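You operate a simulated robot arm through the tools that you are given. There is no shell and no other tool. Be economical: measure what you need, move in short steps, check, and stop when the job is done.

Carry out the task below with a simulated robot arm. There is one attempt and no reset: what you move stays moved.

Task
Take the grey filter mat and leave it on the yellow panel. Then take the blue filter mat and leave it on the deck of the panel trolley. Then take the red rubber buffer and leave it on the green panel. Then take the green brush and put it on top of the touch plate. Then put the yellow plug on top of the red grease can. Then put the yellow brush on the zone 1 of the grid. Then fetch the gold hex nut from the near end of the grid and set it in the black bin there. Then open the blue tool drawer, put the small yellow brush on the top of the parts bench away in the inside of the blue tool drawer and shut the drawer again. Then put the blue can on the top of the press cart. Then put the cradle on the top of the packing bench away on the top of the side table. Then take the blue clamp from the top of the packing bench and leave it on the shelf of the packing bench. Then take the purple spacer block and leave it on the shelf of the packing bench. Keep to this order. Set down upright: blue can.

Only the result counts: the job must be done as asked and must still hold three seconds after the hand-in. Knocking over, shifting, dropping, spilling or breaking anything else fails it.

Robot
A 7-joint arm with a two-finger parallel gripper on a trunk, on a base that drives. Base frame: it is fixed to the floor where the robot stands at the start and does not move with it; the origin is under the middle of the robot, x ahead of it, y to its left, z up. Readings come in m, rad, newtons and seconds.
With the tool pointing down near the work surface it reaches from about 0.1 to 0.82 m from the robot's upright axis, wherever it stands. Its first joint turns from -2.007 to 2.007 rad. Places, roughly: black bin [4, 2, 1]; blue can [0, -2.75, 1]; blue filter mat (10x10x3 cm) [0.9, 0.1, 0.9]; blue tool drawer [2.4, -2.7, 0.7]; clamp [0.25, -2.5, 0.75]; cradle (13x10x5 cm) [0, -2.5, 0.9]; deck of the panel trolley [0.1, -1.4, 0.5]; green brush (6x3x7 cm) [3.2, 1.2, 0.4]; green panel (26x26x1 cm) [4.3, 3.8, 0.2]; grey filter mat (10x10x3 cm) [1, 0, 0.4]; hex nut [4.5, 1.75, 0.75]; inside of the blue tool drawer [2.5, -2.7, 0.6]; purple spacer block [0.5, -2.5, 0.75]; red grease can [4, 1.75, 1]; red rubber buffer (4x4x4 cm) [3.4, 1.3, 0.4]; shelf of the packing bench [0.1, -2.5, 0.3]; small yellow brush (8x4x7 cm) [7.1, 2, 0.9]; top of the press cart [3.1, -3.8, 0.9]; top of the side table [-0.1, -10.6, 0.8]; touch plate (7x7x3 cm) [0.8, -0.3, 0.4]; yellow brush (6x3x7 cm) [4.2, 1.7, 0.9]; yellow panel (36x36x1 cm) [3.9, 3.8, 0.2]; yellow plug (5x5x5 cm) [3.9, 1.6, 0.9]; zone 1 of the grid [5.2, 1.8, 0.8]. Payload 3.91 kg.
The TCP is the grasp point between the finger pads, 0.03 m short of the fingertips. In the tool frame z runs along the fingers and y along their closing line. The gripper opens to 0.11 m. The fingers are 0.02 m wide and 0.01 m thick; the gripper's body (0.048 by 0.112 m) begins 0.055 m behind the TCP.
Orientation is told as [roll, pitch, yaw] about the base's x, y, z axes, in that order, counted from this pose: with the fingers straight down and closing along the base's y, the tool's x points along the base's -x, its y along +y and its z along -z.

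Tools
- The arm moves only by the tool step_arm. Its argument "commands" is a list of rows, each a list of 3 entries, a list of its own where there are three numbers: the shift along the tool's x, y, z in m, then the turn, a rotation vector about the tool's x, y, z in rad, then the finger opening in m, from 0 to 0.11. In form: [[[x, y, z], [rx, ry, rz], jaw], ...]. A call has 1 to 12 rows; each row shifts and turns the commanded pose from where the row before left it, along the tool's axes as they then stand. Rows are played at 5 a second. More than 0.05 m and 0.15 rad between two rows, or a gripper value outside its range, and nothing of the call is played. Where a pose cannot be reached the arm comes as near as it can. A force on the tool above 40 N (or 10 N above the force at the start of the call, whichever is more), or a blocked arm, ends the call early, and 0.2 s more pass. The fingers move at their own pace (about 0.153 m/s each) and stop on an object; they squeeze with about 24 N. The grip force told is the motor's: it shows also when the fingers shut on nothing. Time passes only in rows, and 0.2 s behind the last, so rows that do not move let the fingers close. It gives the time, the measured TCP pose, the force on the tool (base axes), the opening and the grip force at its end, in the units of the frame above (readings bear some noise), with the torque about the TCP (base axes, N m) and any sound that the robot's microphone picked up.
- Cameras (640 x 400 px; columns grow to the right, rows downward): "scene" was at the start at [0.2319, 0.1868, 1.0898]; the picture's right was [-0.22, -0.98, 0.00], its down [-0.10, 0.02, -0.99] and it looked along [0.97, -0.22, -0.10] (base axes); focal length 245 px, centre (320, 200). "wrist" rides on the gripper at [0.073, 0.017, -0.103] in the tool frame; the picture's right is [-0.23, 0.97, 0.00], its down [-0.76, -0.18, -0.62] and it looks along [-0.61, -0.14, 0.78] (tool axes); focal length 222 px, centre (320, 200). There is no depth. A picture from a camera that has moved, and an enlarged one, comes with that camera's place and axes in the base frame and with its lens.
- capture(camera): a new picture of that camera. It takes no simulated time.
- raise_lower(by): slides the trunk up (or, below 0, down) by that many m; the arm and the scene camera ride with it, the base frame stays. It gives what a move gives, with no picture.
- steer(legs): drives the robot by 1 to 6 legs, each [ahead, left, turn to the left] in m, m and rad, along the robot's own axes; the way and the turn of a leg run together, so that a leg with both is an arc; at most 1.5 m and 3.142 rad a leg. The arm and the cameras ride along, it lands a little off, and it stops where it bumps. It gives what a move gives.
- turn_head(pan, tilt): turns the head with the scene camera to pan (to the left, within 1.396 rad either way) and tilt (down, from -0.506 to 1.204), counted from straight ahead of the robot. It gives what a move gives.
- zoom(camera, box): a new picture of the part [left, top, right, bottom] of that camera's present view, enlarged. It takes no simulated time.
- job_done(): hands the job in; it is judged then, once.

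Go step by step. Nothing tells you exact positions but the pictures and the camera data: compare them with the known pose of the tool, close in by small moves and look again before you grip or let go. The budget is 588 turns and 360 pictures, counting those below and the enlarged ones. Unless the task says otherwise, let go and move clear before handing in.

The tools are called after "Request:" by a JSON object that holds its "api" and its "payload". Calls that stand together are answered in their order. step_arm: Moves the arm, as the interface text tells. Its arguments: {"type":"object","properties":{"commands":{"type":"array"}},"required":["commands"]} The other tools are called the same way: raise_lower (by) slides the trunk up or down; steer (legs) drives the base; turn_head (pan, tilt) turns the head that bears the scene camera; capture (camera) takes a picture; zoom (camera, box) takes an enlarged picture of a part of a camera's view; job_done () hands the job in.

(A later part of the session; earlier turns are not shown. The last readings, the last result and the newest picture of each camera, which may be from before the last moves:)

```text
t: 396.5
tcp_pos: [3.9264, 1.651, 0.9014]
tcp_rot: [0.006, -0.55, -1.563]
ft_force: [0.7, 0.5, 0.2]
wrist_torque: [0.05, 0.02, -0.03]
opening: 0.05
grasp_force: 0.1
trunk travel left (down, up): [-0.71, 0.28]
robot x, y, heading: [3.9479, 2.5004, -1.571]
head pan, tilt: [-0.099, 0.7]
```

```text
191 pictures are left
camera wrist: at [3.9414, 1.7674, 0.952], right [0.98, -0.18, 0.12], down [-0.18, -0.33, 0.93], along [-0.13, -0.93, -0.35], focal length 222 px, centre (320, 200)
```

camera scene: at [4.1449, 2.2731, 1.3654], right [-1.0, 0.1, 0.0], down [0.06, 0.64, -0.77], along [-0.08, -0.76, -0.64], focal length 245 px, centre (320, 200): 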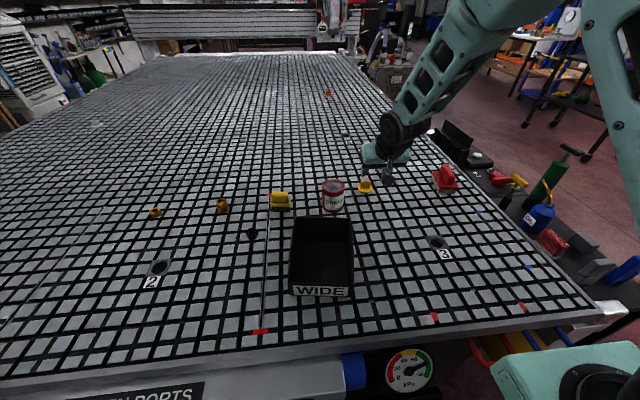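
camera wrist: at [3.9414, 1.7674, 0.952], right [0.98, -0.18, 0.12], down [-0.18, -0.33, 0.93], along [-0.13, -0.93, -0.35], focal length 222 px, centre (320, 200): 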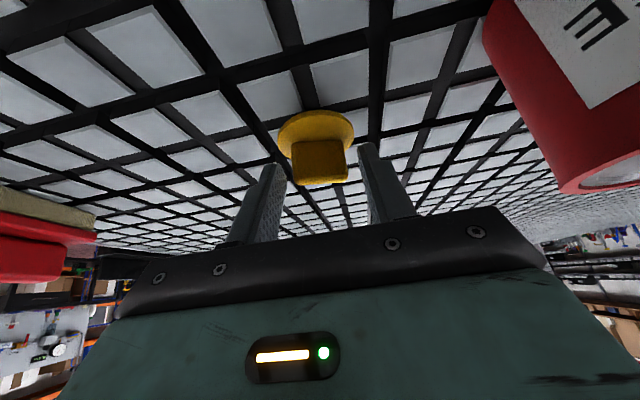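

Request:
{"api": "step_arm", "payload": {"commands": [[[0, 0, -0.05], [0, 0, 0], 0.05], [[0, 0, -0.05], [0, 0, 0], 0.05], [[0, 0, -0.05], [0, 0.137, 0], 0.05], [[0, 0, 0], [0, 0.137, 0], 0.05], [[0, 0, 0], [0, 0.137, 0], 0.05], [[0, 0, 0], [0, 0.137, 0], 0.05]]}}

Request:
{"api": "steer", "payload": {"legs": [[0.07, 0, 0]]}}

Request:
{"api": "capture", "payload": {"camera": "wrist"}}

```text
t: 397.9
tcp_pos: [3.9233, 1.7299, 1.0289]
tcp_rot: [0.006, 0.0, -1.558]
ft_force: [0.8, 0.1, -0.8]
wrist_torque: [-0.01, 0.02, 0.01]
opening: 0.0505
grasp_force: 0.0
trunk travel left (down, up): [-0.71, 0.28]
robot x, y, heading: [3.9479, 2.5019, -1.572]
head pan, tilt: [-0.099, 0.7]
```

```text
t: 398.9
tcp_pos: [3.9245, 1.6606, 1.03]
tcp_rot: [0.004, 0.0, -1.555]
ft_force: [0.0, -0.6, -0.2]
wrist_torque: [0.01, 0.0, -0.01]
opening: 0.0501
grasp_force: 0.0
trunk travel left (down, up): [-0.71, 0.28]
robot x, y, heading: [3.9467, 2.4247, -1.571]
head pan, tilt: [-0.099, 0.7]
```

```text
190 pictures are left
camera wrist: at [3.9407, 1.7333, 1.1324], right [0.98, -0.21, 0.0], down [-0.17, -0.76, 0.62], along [-0.13, -0.61, -0.78], focal length 222 px, centre (320, 200)
```

wrist: 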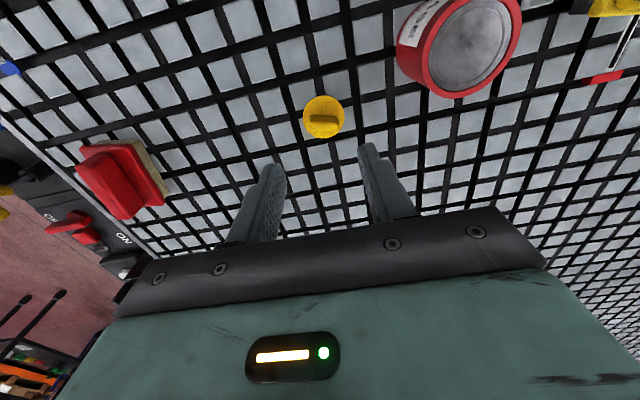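

Request:
{"api": "step_arm", "payload": {"commands": [[[-0.0085, 0.0035, 0.03], [0, 0, 0], 0.05], [[0, 0, 0.045], [0, 0, 0], 0.05], [[0, 0, 0.025], [0, 0, 0], 0.05]]}}

Request:
{"api": "capture", "payload": {"camera": "wrist"}}

```text
t: 399.8
tcp_pos: [3.9282, 1.65, 0.9303]
tcp_rot: [0.004, 0.002, -1.557]
ft_force: [-0.7, 0.3, 0.5]
wrist_torque: [0.03, 0.01, -0.02]
opening: 0.05
grasp_force: 0.1
trunk travel left (down, up): [-0.71, 0.28]
robot x, y, heading: [3.9481, 2.4253, -1.565]
head pan, tilt: [-0.099, 0.7]
```

```text
189 pictures are left
camera wrist: at [3.9445, 1.7243, 1.0348], right [0.98, -0.21, 0.0], down [-0.17, -0.76, 0.62], along [-0.13, -0.61, -0.78], focal length 222 px, centre (320, 200)
```

wrist: 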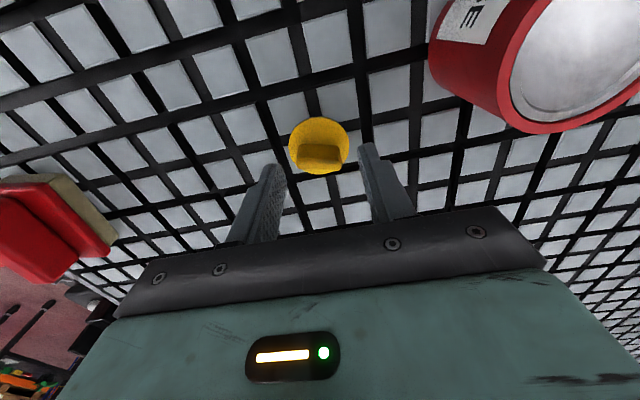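

Request:
{"api": "step_arm", "payload": {"commands": [[[0, 0.001, 0.015], [0, 0, 0], 0.05], [[0, 0, 0.01], [0, 0, 0], 0.05], [[0, 0, 0.003], [0, 0, 0], 0.05]]}}

Request:
{"api": "capture", "payload": {"camera": "wrist"}}

```text
t: 400.6
tcp_pos: [3.9306, 1.6522, 0.901]
tcp_rot: [0.003, -0.002, -1.558]
ft_force: [0.5, 0.2, -0.4]
wrist_torque: [-0.01, -0.03, -0.01]
opening: 0.0502
grasp_force: 0.1
trunk travel left (down, up): [-0.71, 0.28]
robot x, y, heading: [3.9492, 2.4275, -1.57]
head pan, tilt: [-0.099, 0.7]
```

```text
188 pictures are left
camera wrist: at [3.9462, 1.7254, 1.0049], right [0.98, -0.21, 0.01], down [-0.17, -0.76, 0.62], along [-0.13, -0.61, -0.78], focal length 222 px, centre (320, 200)
```

wrist: 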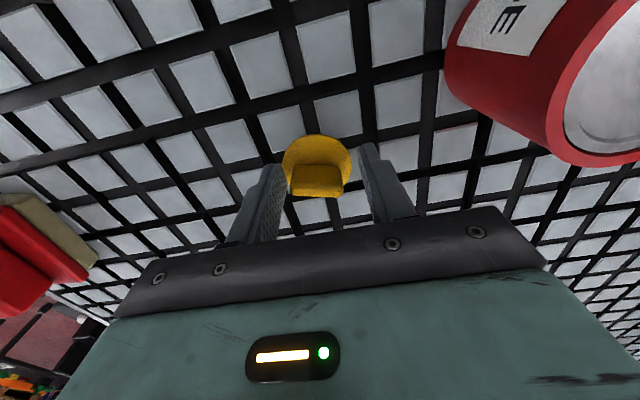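

Request:
{"api": "step_arm", "payload": {"commands": [[[0, 0, 0], [0, 0, 0], 0.04], [[0, 0, 0], [0, 0, 0], 0.025], [[0, 0, 0], [0, 0, 0], 0.0], [[0, 0, 0], [0, 0, 0], 0.0]]}}

Request:
{"api": "step_arm", "payload": {"commands": [[[0, 0, -0.01], [0, 0, 0], 0.0], [[0, 0, -0.02], [0, 0, 0], 0.0]]}}

Request:
{"api": "capture", "payload": {"camera": "wrist"}}

```text
t: 401.6
tcp_pos: [3.9283, 1.652, 0.9015]
tcp_rot: [0.005, 0.001, -1.557]
ft_force: [-0.5, -0.5, -0.4]
wrist_torque: [0.01, 0.01, -0.05]
opening: 0.0337
grasp_force: 23.9
trunk travel left (down, up): [-0.71, 0.28]
robot x, y, heading: [3.9483, 2.4242, -1.57]
head pan, tilt: [-0.099, 0.7]
```

```text
t: 402.1
tcp_pos: [3.9315, 1.6526, 0.9306]
tcp_rot: [0.005, 0.001, -1.558]
ft_force: [-0.8, 0.1, 0.1]
wrist_torque: [0.0, 0.02, 0.03]
opening: 0.0339
grasp_force: 24.0
trunk travel left (down, up): [-0.71, 0.28]
robot x, y, heading: [3.947, 2.425, -1.572]
head pan, tilt: [-0.099, 0.7]
```

```text
187 pictures are left
camera wrist: at [3.9465, 1.7253, 1.0343], right [0.98, -0.21, 0.0], down [-0.17, -0.76, 0.62], along [-0.13, -0.61, -0.78], focal length 222 px, centre (320, 200)
```

wrist: 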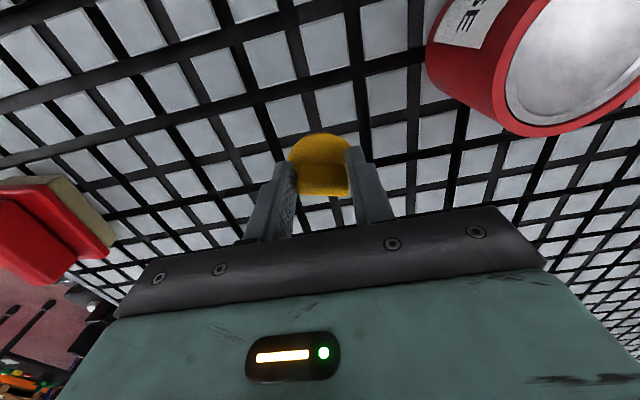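

Request:
{"api": "step_arm", "payload": {"commands": [[[0, 0, -0.05], [0, 0, 0], 0.0], [[0, 0, -0.05], [0, 0, 0], 0.0], [[0.012, 0.038, -0.01], [0, 0, 0], 0.0], [[0.012, 0.038, 0], [0, 0, 0], 0.0], [[0.012, 0.037, 0], [0, 0, 0], 0.0]]}}

Request:
{"api": "capture", "payload": {"camera": "wrist"}}

Request:
{"api": "zoom", "payload": {"camera": "scene", "box": [270, 140, 390, 215]}}

```text
t: 403.4
tcp_pos: [4.0426, 1.6901, 1.0434]
tcp_rot: [0.006, -0.002, -1.559]
ft_force: [-0.7, 0.9, -0.3]
wrist_torque: [0.03, -0.04, 0.01]
opening: 0.0336
grasp_force: 23.3
trunk travel left (down, up): [-0.71, 0.28]
robot x, y, heading: [3.9492, 2.4291, -1.568]
head pan, tilt: [-0.099, 0.7]
```

```text
186 pictures are left
camera wrist: at [4.0584, 1.7626, 1.1473], right [0.98, -0.21, 0.0], down [-0.17, -0.76, 0.62], along [-0.13, -0.61, -0.78], focal length 222 px, centre (320, 200)
```

wrist: 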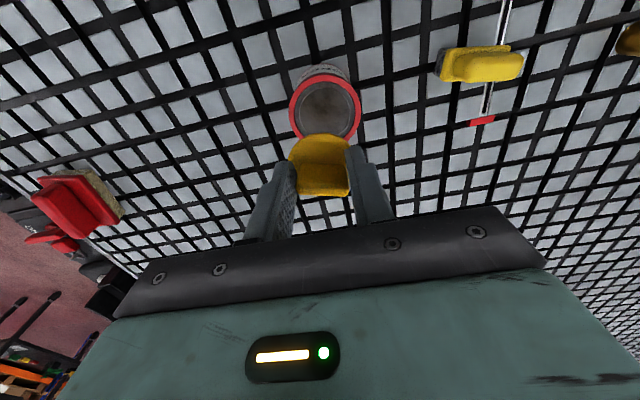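

```text
5.33 times, centred on (330, 178) of scene
camera zoom: at [4.1447, 2.2022, 1.3652], right [-1.0, 0.1, 0.0], down [0.06, 0.64, -0.76], along [-0.07, -0.76, -0.64], focal length 1306 px, centre (267, 320)
```

zoom: 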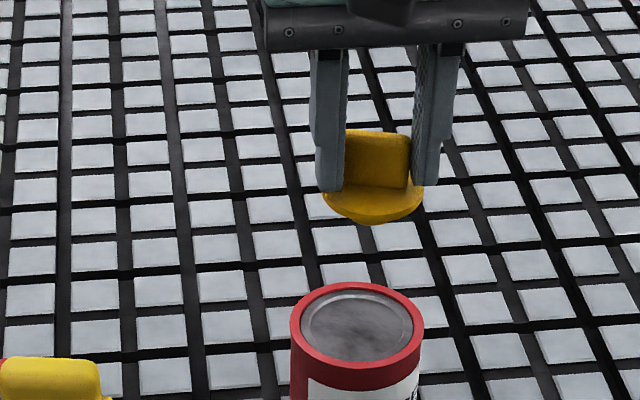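

Request:
{"api": "step_arm", "payload": {"commands": [[[0.008, 0.008, 0], [0, 0, 0], 0.0], [[0, 0, 0.03], [0, 0, 0], 0.0], [[0, 0, 0.015], [0, 0, 0], 0.0]]}}

Request:
{"api": "capture", "payload": {"camera": "wrist"}}

Request:
{"api": "zoom", "payload": {"camera": "scene", "box": [270, 150, 390, 225]}}

```text
t: 404.1
tcp_pos: [4.0483, 1.6962, 0.9973]
tcp_rot: [0.005, -0.001, -1.557]
ft_force: [-0.1, 0.5, 0.0]
wrist_torque: [-0.02, 0.0, 0.01]
opening: 0.0339
grasp_force: 23.7
trunk travel left (down, up): [-0.71, 0.28]
robot x, y, heading: [3.9485, 2.4268, -1.567]
head pan, tilt: [-0.099, 0.7]
```

```text
184 pictures are left
camera wrist: at [4.0643, 1.77, 1.1006], right [0.98, -0.21, 0.0], down [-0.17, -0.76, 0.62], along [-0.13, -0.61, -0.78], focal length 222 px, centre (320, 200)
```

wrist: 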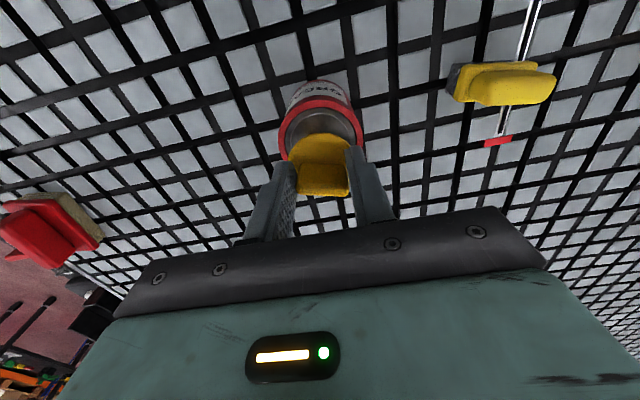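

```text
5.33 times, centred on (330, 188) of scene
camera zoom: at [4.1453, 2.2025, 1.3652], right [-1.0, 0.1, 0.0], down [0.06, 0.64, -0.76], along [-0.07, -0.76, -0.64], focal length 1306 px, centre (267, 267)
```

zoom: 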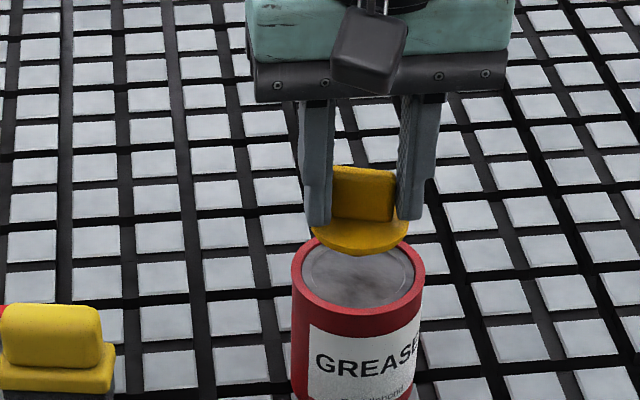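

Request:
{"api": "step_arm", "payload": {"commands": [[[0.005, 0.002, 0.005], [0, 0, 0], 0.0], [[0, 0, 0.006], [0, 0, 0], 0.0], [[0, 0, 0.003], [0, 0, 0], 0.0]]}}

Request:
{"api": "step_arm", "payload": {"commands": [[[0, 0, 0.003], [0, 0, 0], 0.0], [[0, 0, 0.003], [0, 0, 0], 0.0]]}}

Request:
{"api": "zoom", "payload": {"camera": "scene", "box": [270, 150, 390, 225]}}

```text
t: 404.9
tcp_pos: [4.0502, 1.7017, 0.9834]
tcp_rot: [0.005, 0.001, -1.556]
ft_force: [0.1, -0.9, 0.0]
wrist_torque: [0.0, -0.03, 0.0]
opening: 0.0337
grasp_force: 24.1
trunk travel left (down, up): [-0.71, 0.28]
robot x, y, heading: [3.9477, 2.4249, -1.567]
head pan, tilt: [-0.099, 0.7]
```

```text
t: 405.6
tcp_pos: [4.0512, 1.7014, 0.9809]
tcp_rot: [0.007, -0.006, -1.559]
ft_force: [-2.0, 4.9, 28.0]
wrist_torque: [0.07, 0.17, 0.01]
opening: 0.0339
grasp_force: 23.6
trunk travel left (down, up): [-0.71, 0.28]
robot x, y, heading: [3.9461, 2.4261, -1.574]
head pan, tilt: [-0.099, 0.7]
```

```text
5.33 times, centred on (330, 188) of scene
camera zoom: at [4.145, 2.2038, 1.3661], right [-1.0, 0.1, 0.0], down [0.06, 0.64, -0.77], along [-0.07, -0.76, -0.64], focal length 1306 px, centre (267, 267)
```

zoom: 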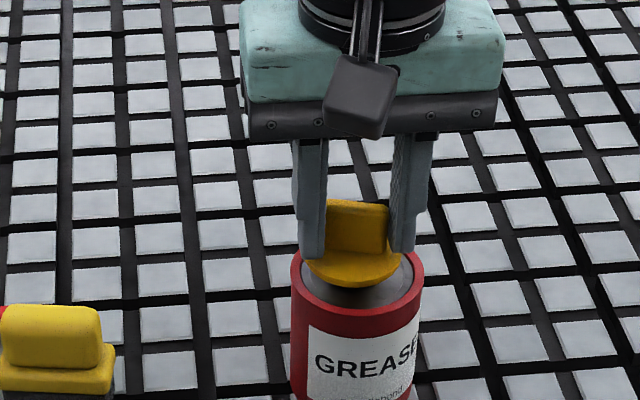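

Request:
{"api": "step_arm", "payload": {"commands": [[[0, 0, -0.003], [0, 0, 0], 0.0], [[0, 0, 0], [0, 0, 0], 0.045], [[0, 0, 0], [0, 0, 0], 0.045]]}}

Request:
{"api": "step_arm", "payload": {"commands": [[[0, 0, -0.02], [0, 0, 0], 0.045], [[0, 0, -0.04], [0, 0, 0], 0.045], [[0, 0, -0.05], [0, 0, 0], 0.045]]}}

Request:
{"api": "capture", "payload": {"camera": "wrist"}}

Request:
{"api": "zoom", "payload": {"camera": "scene", "box": [190, 140, 390, 265]}}

```text
t: 406.4
tcp_pos: [4.0519, 1.7031, 0.9795]
tcp_rot: [0.005, -0.001, -1.558]
ft_force: [-0.6, 0.1, -0.8]
wrist_torque: [-0.04, 0.0, 0.0]
opening: 0.0451
grasp_force: 0.1
trunk travel left (down, up): [-0.71, 0.28]
robot x, y, heading: [3.9489, 2.4272, -1.567]
head pan, tilt: [-0.099, 0.7]
```

```text
t: 407.1
tcp_pos: [4.0502, 1.7004, 1.0895]
tcp_rot: [0.005, 0.001, -1.556]
ft_force: [0.1, -0.1, 0.2]
wrist_torque: [0.02, -0.01, -0.06]
opening: 0.045
grasp_force: 0.1
trunk travel left (down, up): [-0.71, 0.28]
robot x, y, heading: [3.9462, 2.4291, -1.568]
head pan, tilt: [-0.099, 0.7]
```

```text
181 pictures are left
camera wrist: at [4.0664, 1.7736, 1.1931], right [0.98, -0.21, 0.0], down [-0.17, -0.76, 0.62], along [-0.13, -0.61, -0.78], focal length 222 px, centre (320, 200)
```

wrist: 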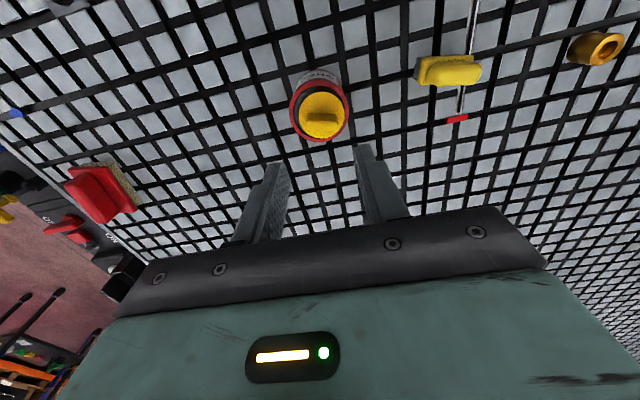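

```text
3.20 times, centred on (290, 202) of scene
camera zoom: at [4.1454, 2.2021, 1.365], right [-1.0, 0.1, 0.0], down [0.06, 0.64, -0.76], along [-0.07, -0.76, -0.64], focal length 783 px, centre (416, 192)
```

zoom: 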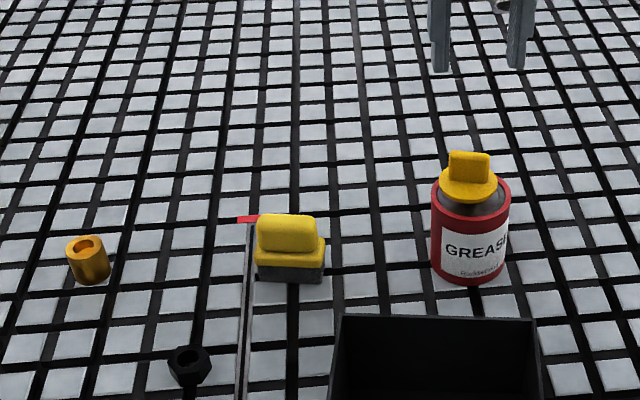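

Request:
{"api": "step_arm", "payload": {"commands": [[[0.002, 0.042, 0], [0, 0, -0.1495], 0.06], [[0.01, 0.041, 0], [0, 0, -0.1495], 0.06], [[0.02, 0.038, 0], [0, 0, -0.1495], 0.06], [[0.02, 0.036, 0], [0, 0, -0.1495], 0.06], [[0, 0, 0], [0, 0, -0.1495], 0.06], [[0, 0, 0], [0, 0, -0.1495], 0.06], [[0, 0, 0], [0, 0, -0.1495], 0.06], [[0, 0, 0], [0, 0, -0.1495], 0.06], [[0, 0, 0], [0, 0, -0.1495], 0.06], [[0, 0, 0], [0, 0, -0.1495], 0.06]]}}

Request:
{"api": "capture", "payload": {"camera": "wrist"}}

```text
t: 409.4
tcp_pos: [4.1849, 1.7862, 1.0893]
tcp_rot: [0.002, -0.006, -0.06]
ft_force: [0.9, 0.0, -0.7]
wrist_torque: [-0.01, 0.01, -0.02]
opening: 0.06
grasp_force: 0.1
trunk travel left (down, up): [-0.71, 0.28]
robot x, y, heading: [3.9454, 2.4218, -1.567]
head pan, tilt: [-0.099, 0.7]
```

```text
179 pictures are left
camera wrist: at [4.1134, 1.8083, 1.1931], right [0.28, 0.96, 0.0], down [0.75, -0.22, 0.63], along [0.6, -0.18, -0.78], focal length 222 px, centre (320, 200)
```

wrist: 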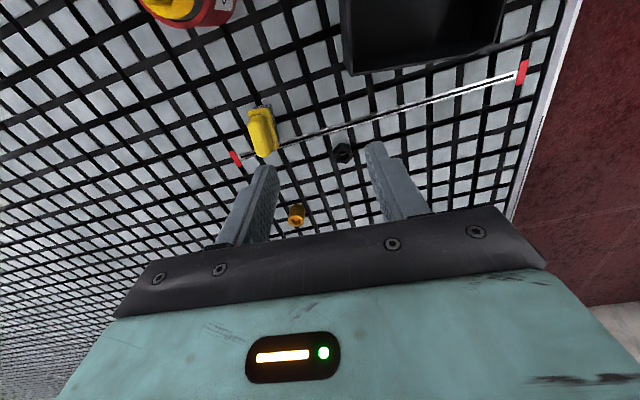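

Request:
{"api": "step_arm", "payload": {"commands": [[[-0.011, -0.044, 0.01], [0, 0, -0.06], 0.06], [[-0.011, -0.044, 0.02], [0, 0, 0], 0.06], [[0, 0, 0.05], [0, 0, 0], 0.06]]}}

Request:
{"api": "capture", "payload": {"camera": "wrist"}}

Request:
{"api": "zoom", "payload": {"camera": "scene", "box": [190, 140, 390, 265]}}

```text
t: 410.1
tcp_pos: [4.2043, 1.6984, 1.01]
tcp_rot: [-0.001, -0.006, 0.0]
ft_force: [0.7, 0.2, 0.1]
wrist_torque: [-0.01, 0.0, -0.01]
opening: 0.0599
grasp_force: 0.0
trunk travel left (down, up): [-0.71, 0.28]
robot x, y, heading: [3.9478, 2.4269, -1.571]
head pan, tilt: [-0.099, 0.7]
```

```text
178 pictures are left
camera wrist: at [4.1325, 1.7169, 1.1142], right [0.23, 0.97, 0.0], down [0.76, -0.18, 0.63], along [0.61, -0.14, -0.78], focal length 222 px, centre (320, 200)
```

wrist: 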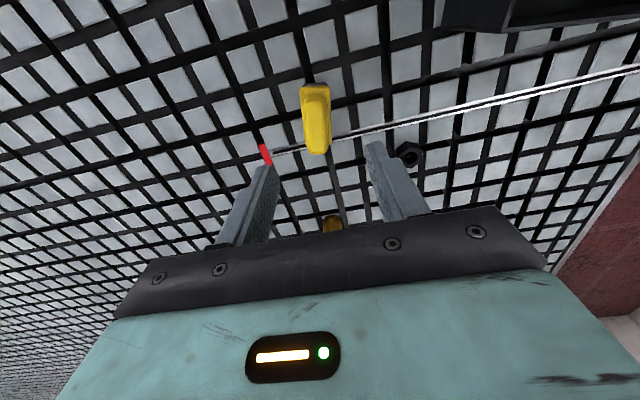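

```text
3.20 times, centred on (290, 202) of scene
camera zoom: at [4.1451, 2.2028, 1.3653], right [-1.0, 0.1, 0.0], down [0.06, 0.64, -0.77], along [-0.07, -0.76, -0.64], focal length 783 px, centre (416, 192)
```

zoom: 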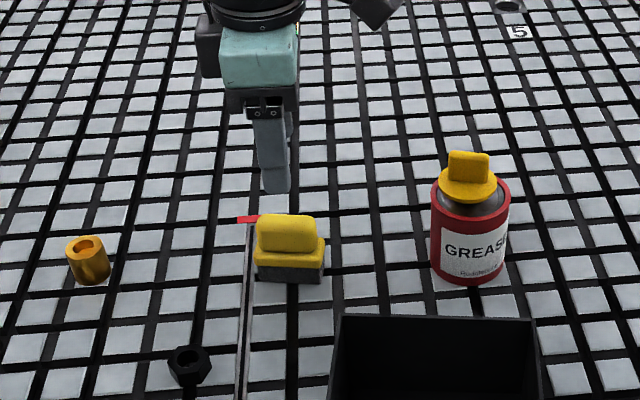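

Request:
{"api": "step_arm", "payload": {"commands": [[[0, 0.001, 0.05], [0, 0, 0], 0.06], [[0, 0, 0.035], [0, 0, 0], 0.06], [[0, 0, 0.02], [0, 0, 0], 0.06]]}}

Request:
{"api": "capture", "payload": {"camera": "wrist"}}

Request:
{"api": "zoom", "payload": {"camera": "scene", "box": [190, 140, 390, 265]}}

```text
t: 410.9
tcp_pos: [4.2047, 1.7002, 0.9045]
tcp_rot: [-0.002, -0.006, -0.002]
ft_force: [0.4, -0.8, 0.3]
wrist_torque: [0.01, -0.01, 0.03]
opening: 0.0599
grasp_force: 0.1
trunk travel left (down, up): [-0.71, 0.28]
robot x, y, heading: [3.9461, 2.4242, -1.569]
head pan, tilt: [-0.099, 0.7]
```

```text
176 pictures are left
camera wrist: at [4.1322, 1.7171, 1.0079], right [0.23, 0.97, 0.0], down [0.76, -0.18, 0.63], along [0.61, -0.14, -0.78], focal length 222 px, centre (320, 200)
```

wrist: 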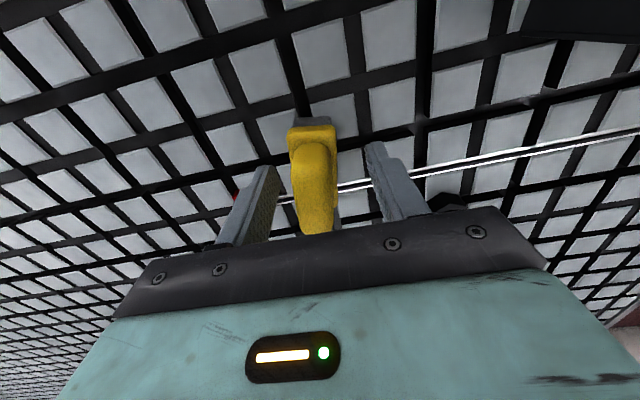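

```text
3.20 times, centred on (290, 202) of scene
camera zoom: at [4.1452, 2.2026, 1.3652], right [-1.0, 0.1, 0.0], down [0.06, 0.64, -0.77], along [-0.07, -0.76, -0.64], focal length 783 px, centre (416, 192)
```

zoom: 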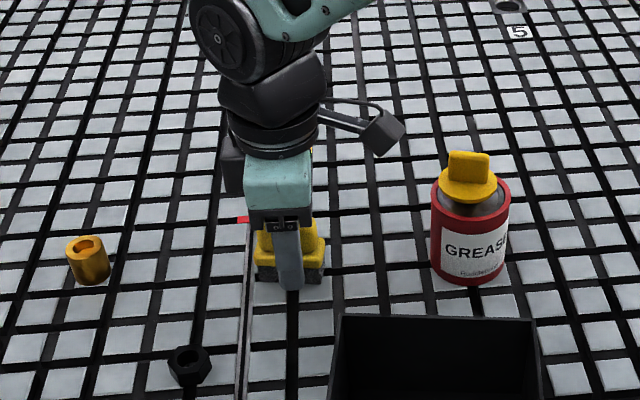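

Request:
{"api": "step_arm", "payload": {"commands": [[[0, 0, 0], [0, 0, 0], 0.035], [[0, 0, 0], [0, 0, 0], 0.0], [[0, 0, 0], [0, 0, 0], 0.0], [[0, 0, -0.01], [0, 0, 0], 0.0], [[0, 0, -0.03], [0, 0, 0], 0.0]]}}

Request:
{"api": "capture", "payload": {"camera": "wrist"}}

```text
t: 412.1
tcp_pos: [4.2045, 1.6984, 0.9455]
tcp_rot: [0.001, -0.006, -0.002]
ft_force: [0.0, -0.1, -1.2]
wrist_torque: [-0.02, 0.0, -0.02]
opening: 0.0293
grasp_force: 24.0
trunk travel left (down, up): [-0.71, 0.28]
robot x, y, heading: [3.9474, 2.425, -1.57]
head pan, tilt: [-0.099, 0.7]
```

```text
174 pictures are left
camera wrist: at [4.1327, 1.7155, 1.0482], right [0.23, 0.97, 0.0], down [0.76, -0.18, 0.63], along [0.61, -0.14, -0.78], focal length 222 px, centre (320, 200)
```

wrist: 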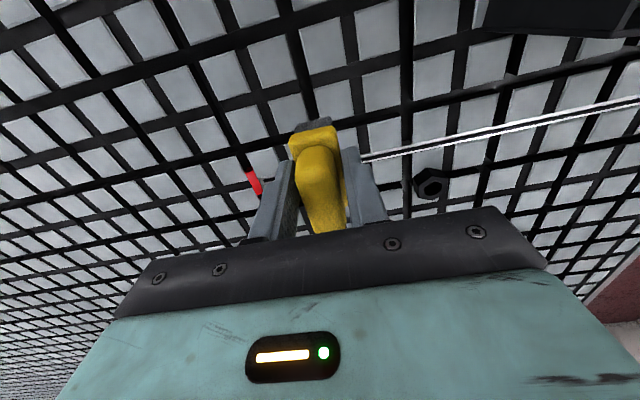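

Request:
{"api": "step_arm", "payload": {"commands": [[[0, 0, -0.05], [0, 0, 0], 0.0], [[0, 0, -0.05], [0, 0, 0], 0.0]]}}

Request:
{"api": "steer", "payload": {"legs": [[-0.2, 0, 0], [0, 1.0, 0]]}}

Request:
{"api": "turn_head", "payload": {"pan": 0.1, "tilt": 0.6}}

Request:
{"api": "capture", "payload": {"camera": "scene"}}

```text
t: 412.8
tcp_pos: [4.205, 1.6952, 1.0462]
tcp_rot: [0.0, -0.006, -0.001]
ft_force: [0.1, -0.7, -0.9]
wrist_torque: [0.01, 0.0, -0.01]
opening: 0.0292
grasp_force: 23.3
trunk travel left (down, up): [-0.71, 0.28]
robot x, y, heading: [3.95, 2.4265, -1.569]
head pan, tilt: [-0.099, 0.7]
```

```text
t: 419.1
tcp_pos: [5.2064, 1.9039, 1.0466]
tcp_rot: [0.0, -0.005, 0.005]
ft_force: [0.1, -0.5, -0.9]
wrist_torque: [0.0, 0.01, 0.01]
opening: 0.0292
grasp_force: 24.0
trunk travel left (down, up): [-0.71, 0.28]
robot x, y, heading: [4.9469, 2.6322, -1.565]
head pan, tilt: [-0.099, 0.7]
```

```text
t: 419.9
tcp_pos: [5.205, 1.9037, 1.0459]
tcp_rot: [0.002, -0.005, 0.004]
ft_force: [-0.3, 0.7, -0.7]
wrist_torque: [0.01, 0.0, 0.02]
opening: 0.0291
grasp_force: 23.9
trunk travel left (down, up): [-0.71, 0.28]
robot x, y, heading: [4.9463, 2.6329, -1.562]
head pan, tilt: [0.099, 0.6]
```

```text
173 pictures are left
camera scene: at [5.1606, 2.4063, 1.3738], right [-0.99, -0.11, 0.0], down [-0.06, 0.56, -0.82], along [0.09, -0.82, -0.57], focal length 245 px, centre (320, 200)
```

scene: 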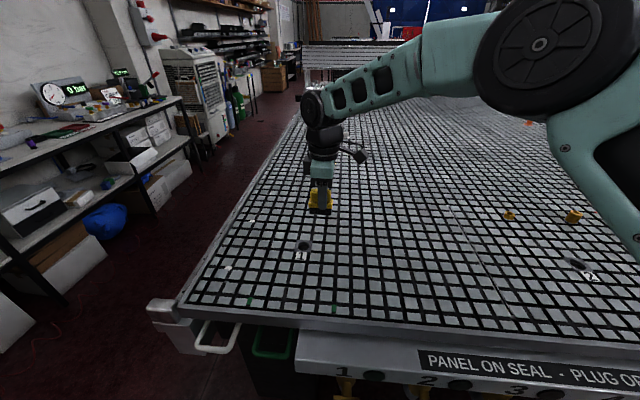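

Request:
{"api": "zoom", "payload": {"camera": "scene", "box": [180, 170, 420, 320]}}

Request:
{"api": "zoom", "payload": {"camera": "scene", "box": [420, 130, 640, 300]}}

```text
2.67 times, centred on (300, 245) of scene
camera zoom: at [5.1606, 2.4063, 1.3738], right [-0.99, -0.11, 0.0], down [-0.06, 0.56, -0.82], along [0.09, -0.82, -0.57], focal length 653 px, centre (373, 80)
```

zoom: 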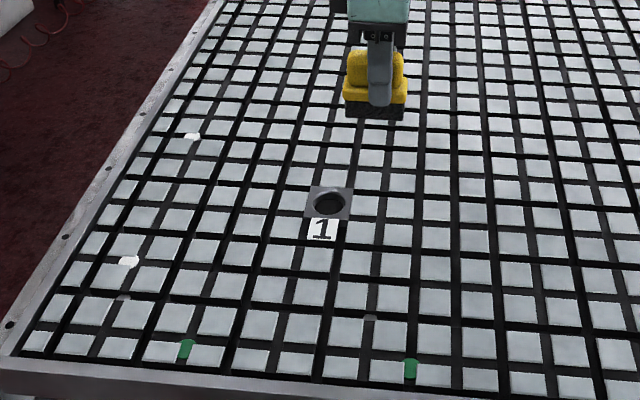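

```text
2.35 times, centred on (530, 215) of scene
camera zoom: at [5.1606, 2.4063, 1.3738], right [-0.99, -0.11, 0.0], down [-0.06, 0.56, -0.82], along [0.09, -0.82, -0.57], focal length 576 px, centre (-174, 165)
```

zoom: 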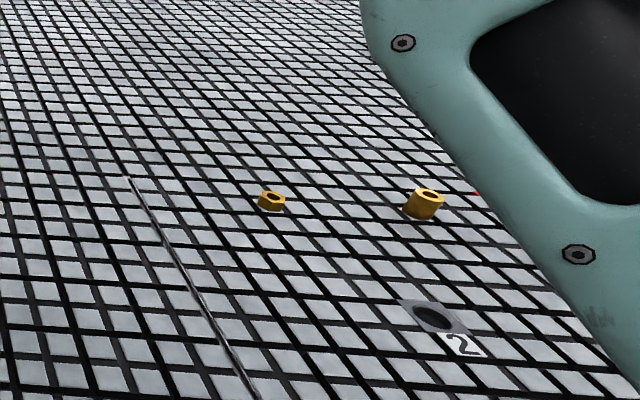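

Request:
{"api": "steer", "payload": {"legs": [[0.1, 0, 0]]}}

Request:
{"api": "step_arm", "payload": {"commands": [[[0, 0, 0.05], [0, 0, 0], 0.0], [[0, 0, 0.05], [0, 0, 0], 0.0], [[0, 0, 0.025], [0, 0, 0], 0.0]]}}

Request:
{"api": "capture", "payload": {"camera": "scene"}}

Request:
{"api": "capture", "payload": {"camera": "wrist"}}

```text
t: 421.0
tcp_pos: [5.2077, 1.8034, 1.0462]
tcp_rot: [0.0, -0.006, 0.005]
ft_force: [0.2, -0.4, -0.2]
wrist_torque: [-0.01, 0.01, 0.01]
opening: 0.0293
grasp_force: 24.2
trunk travel left (down, up): [-0.71, 0.28]
robot x, y, heading: [4.9458, 2.5328, -1.563]
head pan, tilt: [0.099, 0.6]
```

```text
t: 421.8
tcp_pos: [5.2079, 1.8024, 0.9196]
tcp_rot: [0.001, -0.006, 0.006]
ft_force: [-1.1, -0.5, 0.7]
wrist_torque: [-0.04, -0.03, -0.02]
opening: 0.0292
grasp_force: 23.9
trunk travel left (down, up): [-0.71, 0.28]
robot x, y, heading: [4.943, 2.531, -1.566]
head pan, tilt: [0.099, 0.6]
```

```text
170 pictures are left
camera scene: at [5.1615, 2.3067, 1.3739], right [-0.99, -0.11, 0.0], down [-0.06, 0.56, -0.83], along [0.09, -0.82, -0.56], focal length 245 px, centre (320, 200)
```

scene: 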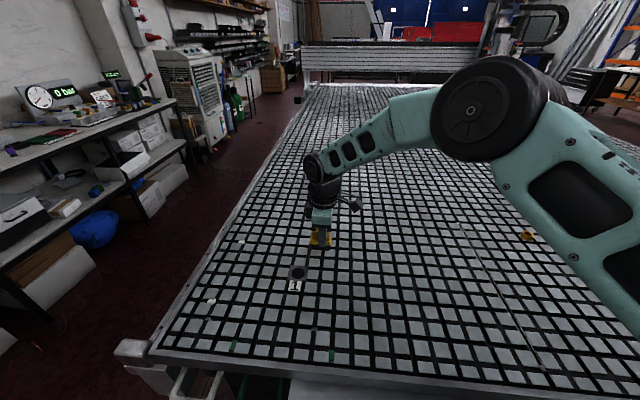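

```text
169 pictures are left
camera wrist: at [5.135, 1.8204, 1.0226], right [0.22, 0.97, 0.0], down [0.76, -0.17, 0.63], along [0.61, -0.14, -0.78], focal length 222 px, centre (320, 200)
```

wrist: 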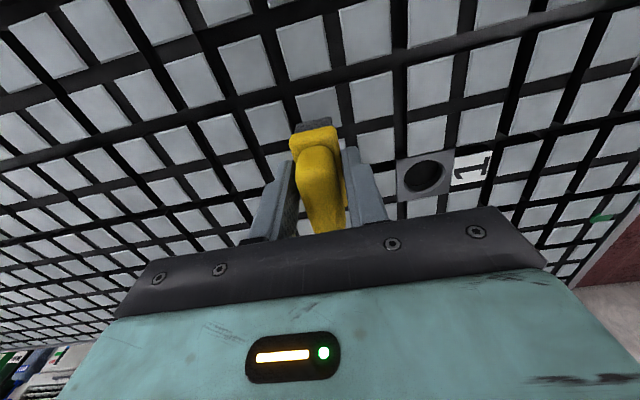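

Request:
{"api": "step_arm", "payload": {"commands": [[[0, 0, 0.01], [0, 0, 0], 0.0], [[0, 0, 0.003], [0, 0, 0], 0.0], [[0, 0, 0.003], [0, 0, 0], 0.0]]}}

```text
t: 422.6
tcp_pos: [5.2088, 1.8033, 0.9047]
tcp_rot: [-0.002, -0.005, 0.005]
ft_force: [-0.8, 0.4, 2.4]
wrist_torque: [0.09, 0.1, 0.0]
opening: 0.0288
grasp_force: 24.6
trunk travel left (down, up): [-0.71, 0.28]
robot x, y, heading: [4.9436, 2.5304, -1.556]
head pan, tilt: [0.099, 0.6]
```

Request:
{"api": "step_arm", "payload": {"commands": [[[0, 0, 0.001], [0, 0, 0], 0.0], [[0, 0, 0], [0, 0, 0], 0.05], [[0, 0, 0], [0, 0, 0], 0.05], [[0, 0, -0.03], [0, 0, 0], 0.05], [[0, 0, -0.05], [0, 0, 0], 0.05], [[0, 0, -0.05], [0, 0, 0], 0.05], [[0, 0, -0.05], [0, 0, 0], 0.05]]}}

Request:
{"api": "zoom", "payload": {"camera": "scene", "box": [200, 180, 440, 330]}}

```text
t: 424.2
tcp_pos: [5.2031, 1.8048, 1.0832]
tcp_rot: [-0.001, -0.004, 0.006]
ft_force: [-0.1, 0.1, -0.4]
wrist_torque: [0.02, 0.01, 0.02]
opening: 0.0503
grasp_force: 0.1
trunk travel left (down, up): [-0.71, 0.28]
robot x, y, heading: [4.9471, 2.5297, -1.565]
head pan, tilt: [0.099, 0.6]
```

```text
2.67 times, centred on (320, 255) of scene
camera zoom: at [5.1617, 2.3062, 1.3736], right [-0.99, -0.11, 0.0], down [-0.06, 0.56, -0.82], along [0.09, -0.82, -0.57], focal length 653 px, centre (320, 53)
```

zoom: 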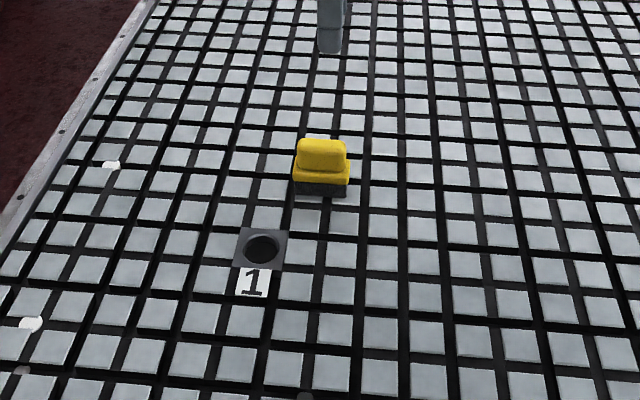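

Request:
{"api": "steer", "payload": {"legs": [[-0.1, 0, -0.006], [0, -0.6, 0], [0.2, 0, 0]]}}

Request:
{"api": "turn_head", "payload": {"pan": -0.1, "tilt": 0.7}}

Request:
{"api": "capture", "payload": {"camera": "scene"}}

Request:
{"api": "capture", "payload": {"camera": "wrist"}}

```text
t: 429.5
tcp_pos: [4.5875, 1.7089, 1.0842]
tcp_rot: [0.001, -0.007, -0.009]
ft_force: [0.3, -1.0, 0.0]
wrist_torque: [-0.03, -0.01, -0.02]
opening: 0.0502
grasp_force: 0.0
trunk travel left (down, up): [-0.71, 0.28]
robot x, y, heading: [4.3399, 2.4442, -1.578]
head pan, tilt: [0.099, 0.6]
```

```text
t: 430.3
tcp_pos: [4.5882, 1.7077, 1.0827]
tcp_rot: [-0.001, -0.005, -0.009]
ft_force: [0.4, 0.2, 0.3]
wrist_torque: [-0.01, -0.01, 0.02]
opening: 0.0501
grasp_force: 0.1
trunk travel left (down, up): [-0.71, 0.28]
robot x, y, heading: [4.3438, 2.4391, -1.575]
head pan, tilt: [-0.099, 0.7]
```

```text
167 pictures are left
camera scene: at [4.5362, 2.2139, 1.3652], right [-0.99, 0.11, 0.0], down [0.07, 0.64, -0.77], along [-0.08, -0.76, -0.64], focal length 245 px, centre (320, 200)
```

scene: 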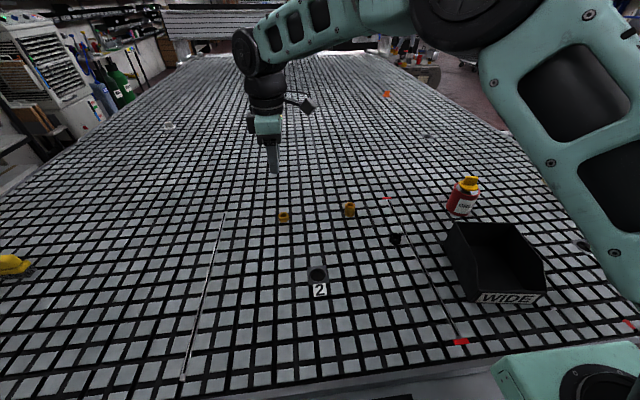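

```text
166 pictures are left
camera wrist: at [4.5158, 1.7266, 1.1867], right [0.24, 0.97, 0.0], down [0.76, -0.19, 0.63], along [0.61, -0.15, -0.78], focal length 222 px, centre (320, 200)
```

wrist: 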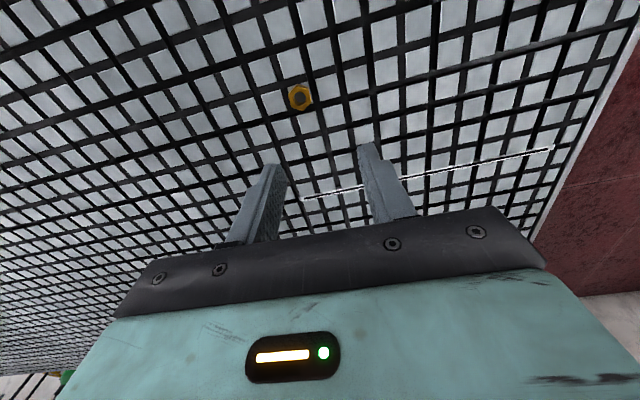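

Request:
{"api": "zoom", "payload": {"camera": "wrist", "box": [260, 66, 340, 116]}}

Request:
{"api": "zoom", "payload": {"camera": "scene", "box": [260, 195, 370, 240]}}

```text
8.00 times, centred on (300, 91) of wrist
camera zoom: at [4.5158, 1.7266, 1.1867], right [0.24, 0.97, 0.0], down [0.76, -0.19, 0.63], along [0.61, -0.15, -0.78], focal length 1777 px, centre (480, 1072)
```

zoom: 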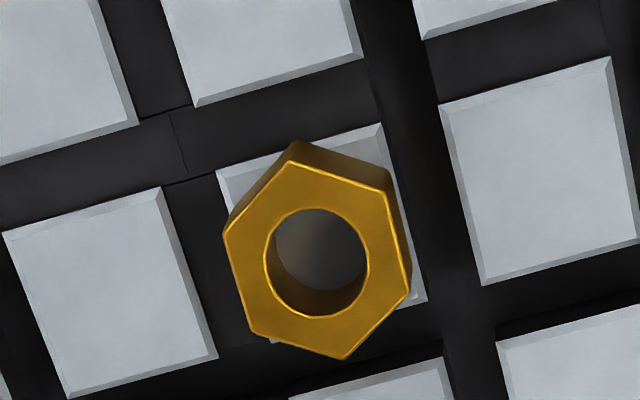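

```text
5.82 times, centred on (315, 218) of scene
camera zoom: at [4.5362, 2.2139, 1.3652], right [-0.99, 0.11, 0.0], down [0.07, 0.64, -0.77], along [-0.08, -0.76, -0.64], focal length 1424 px, centre (349, 98)
```

zoom: 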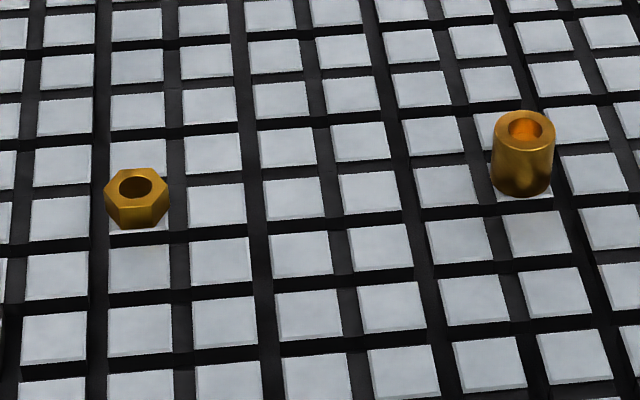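

Request:
{"api": "step_arm", "payload": {"commands": [[[0, -0.026, 0.04], [0, 0, 0], 0.05], [[0, 0, 0.05], [0, 0, 0], 0.05], [[0, 0, 0.05], [0, 0, 0], 0.05]]}}

Request:
{"api": "capture", "payload": {"camera": "wrist"}}

```text
t: 431.1
tcp_pos: [4.5892, 1.685, 0.9461]
tcp_rot: [-0.001, -0.005, -0.012]
ft_force: [0.5, 0.2, 0.2]
wrist_torque: [-0.05, 0.0, -0.02]
opening: 0.0501
grasp_force: 0.0
trunk travel left (down, up): [-0.71, 0.28]
robot x, y, heading: [4.3397, 2.4403, -1.579]
head pan, tilt: [-0.099, 0.7]
```

```text
163 pictures are left
camera wrist: at [4.5165, 1.7019, 1.0481], right [0.24, 0.97, 0.0], down [0.76, -0.19, 0.63], along [0.61, -0.15, -0.78], focal length 222 px, centre (320, 200)
```

wrist: 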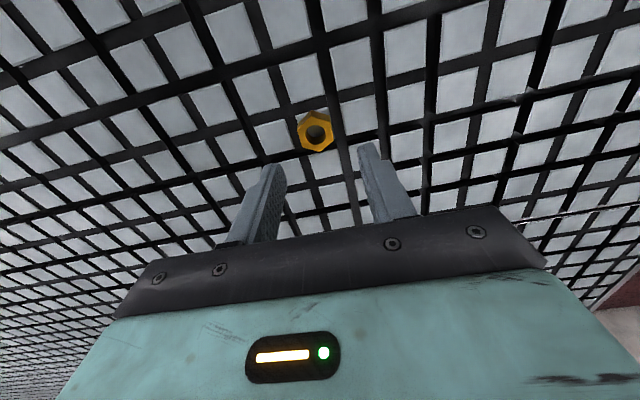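

Request:
{"api": "step_arm", "payload": {"commands": [[[0.004, -0.003, 0.04], [0, 0, 0], 0.05], [[0, 0, 0.02], [0, 0, 0], 0.05], [[0, 0, 0.005], [0, 0, 0], 0.05]]}}

Request:
{"api": "capture", "payload": {"camera": "wrist"}}

```text
t: 431.9
tcp_pos: [4.5847, 1.6803, 0.8801]
tcp_rot: [-0.001, -0.006, -0.009]
ft_force: [-0.9, 0.0, 2.7]
wrist_torque: [0.11, 0.05, 0.05]
opening: 0.05
grasp_force: 0.2
trunk travel left (down, up): [-0.71, 0.28]
robot x, y, heading: [4.3431, 2.4388, -1.576]
head pan, tilt: [-0.099, 0.7]
```

```text
162 pictures are left
camera wrist: at [4.5136, 1.6982, 0.9833], right [0.24, 0.97, 0.0], down [0.76, -0.18, 0.63], along [0.61, -0.15, -0.78], focal length 222 px, centre (320, 200)
```

wrist: 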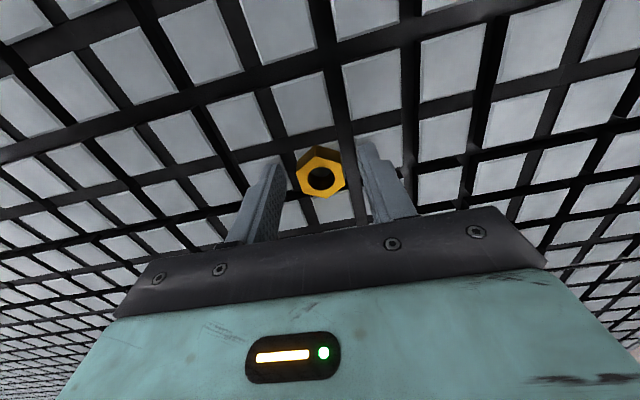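

Request:
{"api": "step_arm", "payload": {"commands": [[[0, 0, -0.0015], [0, 0, 0], 0.045], [[0, 0, 0], [0, 0, 0], 0.035], [[0, 0, 0], [0, 0, 0], 0.0], [[0, 0, 0], [0, 0, 0], 0.0], [[0, 0, -0.01], [0, 0, 0], 0.0], [[0, 0, -0.03], [0, 0, 0], 0.0]]}}

Request:
{"api": "capture", "payload": {"camera": "wrist"}}

```text
t: 433.3
tcp_pos: [4.5835, 1.6804, 0.921]
tcp_rot: [0.0, -0.006, -0.011]
ft_force: [-0.2, 0.2, -0.2]
wrist_torque: [-0.02, 0.01, -0.02]
opening: 0.028
grasp_force: 23.8
trunk travel left (down, up): [-0.71, 0.28]
robot x, y, heading: [4.3402, 2.4376, -1.578]
head pan, tilt: [-0.099, 0.7]
```

```text
161 pictures are left
camera wrist: at [4.5134, 1.6977, 1.0238], right [0.24, 0.97, 0.0], down [0.76, -0.19, 0.63], along [0.61, -0.15, -0.78], focal length 222 px, centre (320, 200)
```

wrist: 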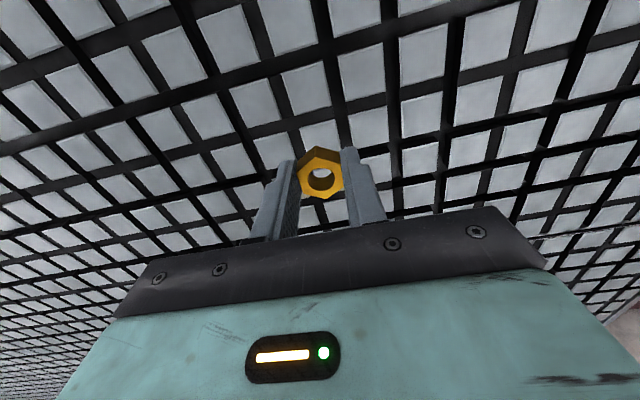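

Request:
{"api": "step_arm", "payload": {"commands": [[[0, 0, -0.05], [0, 0, 0], 0.0], [[0, 0, -0.05], [0, 0, 0], 0.0], [[0, 0, -0.04], [0, 0, 0], 0.0]]}}

Request:
{"api": "steer", "payload": {"legs": [[-0.23, 0, 0.006], [0, -0.48, 0]]}}

Request:
{"api": "capture", "payload": {"camera": "wrist"}}

Request:
{"api": "capture", "payload": {"camera": "scene"}}

```text
t: 434.1
tcp_pos: [4.5861, 1.6804, 1.0625]
tcp_rot: [0.0, -0.005, -0.009]
ft_force: [-0.6, -0.2, -1.3]
wrist_torque: [0.01, -0.02, 0.01]
opening: 0.028
grasp_force: 24.2
trunk travel left (down, up): [-0.71, 0.28]
robot x, y, heading: [4.3427, 2.442, -1.576]
head pan, tilt: [-0.099, 0.7]
```

```text
t: 438.2
tcp_pos: [4.1116, 1.9095, 1.0633]
tcp_rot: [-0.001, -0.004, -0.006]
ft_force: [-0.8, 0.5, -1.3]
wrist_torque: [-0.01, -0.01, -0.04]
opening: 0.0278
grasp_force: 23.7
trunk travel left (down, up): [-0.71, 0.28]
robot x, y, heading: [3.8635, 2.6686, -1.576]
head pan, tilt: [-0.099, 0.7]
```

```text
160 pictures are left
camera wrist: at [4.0402, 1.9285, 1.1656], right [0.23, 0.97, 0.0], down [0.76, -0.18, 0.63], along [0.61, -0.15, -0.78], focal length 222 px, centre (320, 200)
```

wrist: 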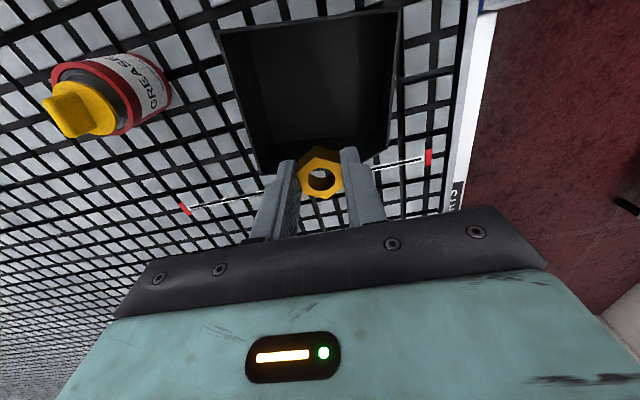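

```text
159 pictures are left
camera scene: at [4.0598, 2.4436, 1.3652], right [-0.99, 0.1, 0.0], down [0.07, 0.64, -0.76], along [-0.08, -0.76, -0.64], focal length 245 px, centre (320, 200)
```

scene: 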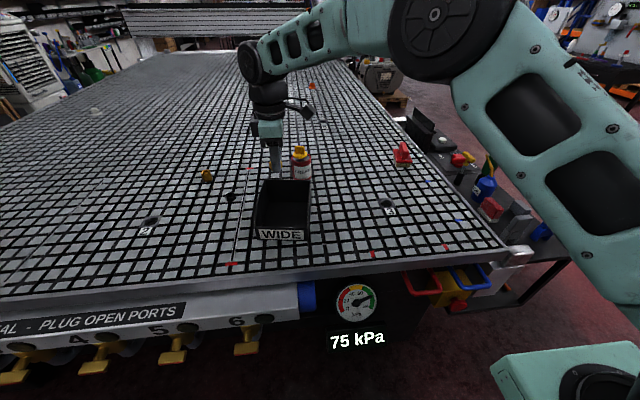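

Request:
{"api": "step_arm", "payload": {"commands": [[[0.004, 0, 0.05], [0, 0, 0], 0.0], [[0, 0, 0.05], [0, 0, 0], 0.0], [[0, 0, 0.04], [0, 0, 0], 0.0]]}}

Request:
{"api": "capture", "payload": {"camera": "wrist"}}

Request:
{"api": "zoom", "payload": {"camera": "scene", "box": [220, 120, 360, 260]}}

```text
refused: row 1 steps farther than a row can; nothing moved
```

```text
158 pictures are left
camera wrist: at [4.0402, 1.9285, 1.1656], right [0.23, 0.97, 0.0], down [0.76, -0.18, 0.63], along [0.61, -0.15, -0.78], focal length 222 px, centre (320, 200)
```

wrist: 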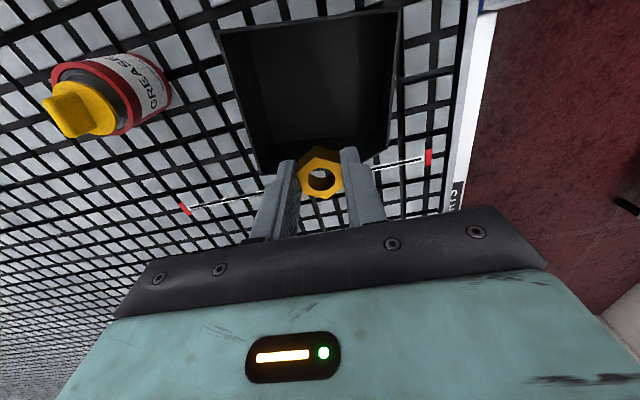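

```text
2.86 times, centred on (290, 190) of scene
camera zoom: at [4.0598, 2.4436, 1.3652], right [-0.99, 0.1, 0.0], down [0.07, 0.64, -0.76], along [-0.08, -0.76, -0.64], focal length 699 px, centre (406, 229)
```

zoom: 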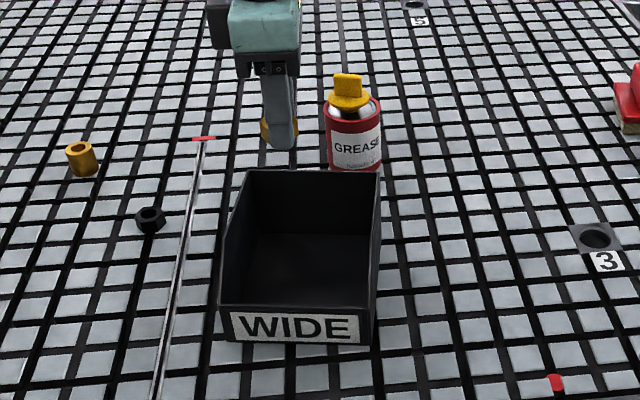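

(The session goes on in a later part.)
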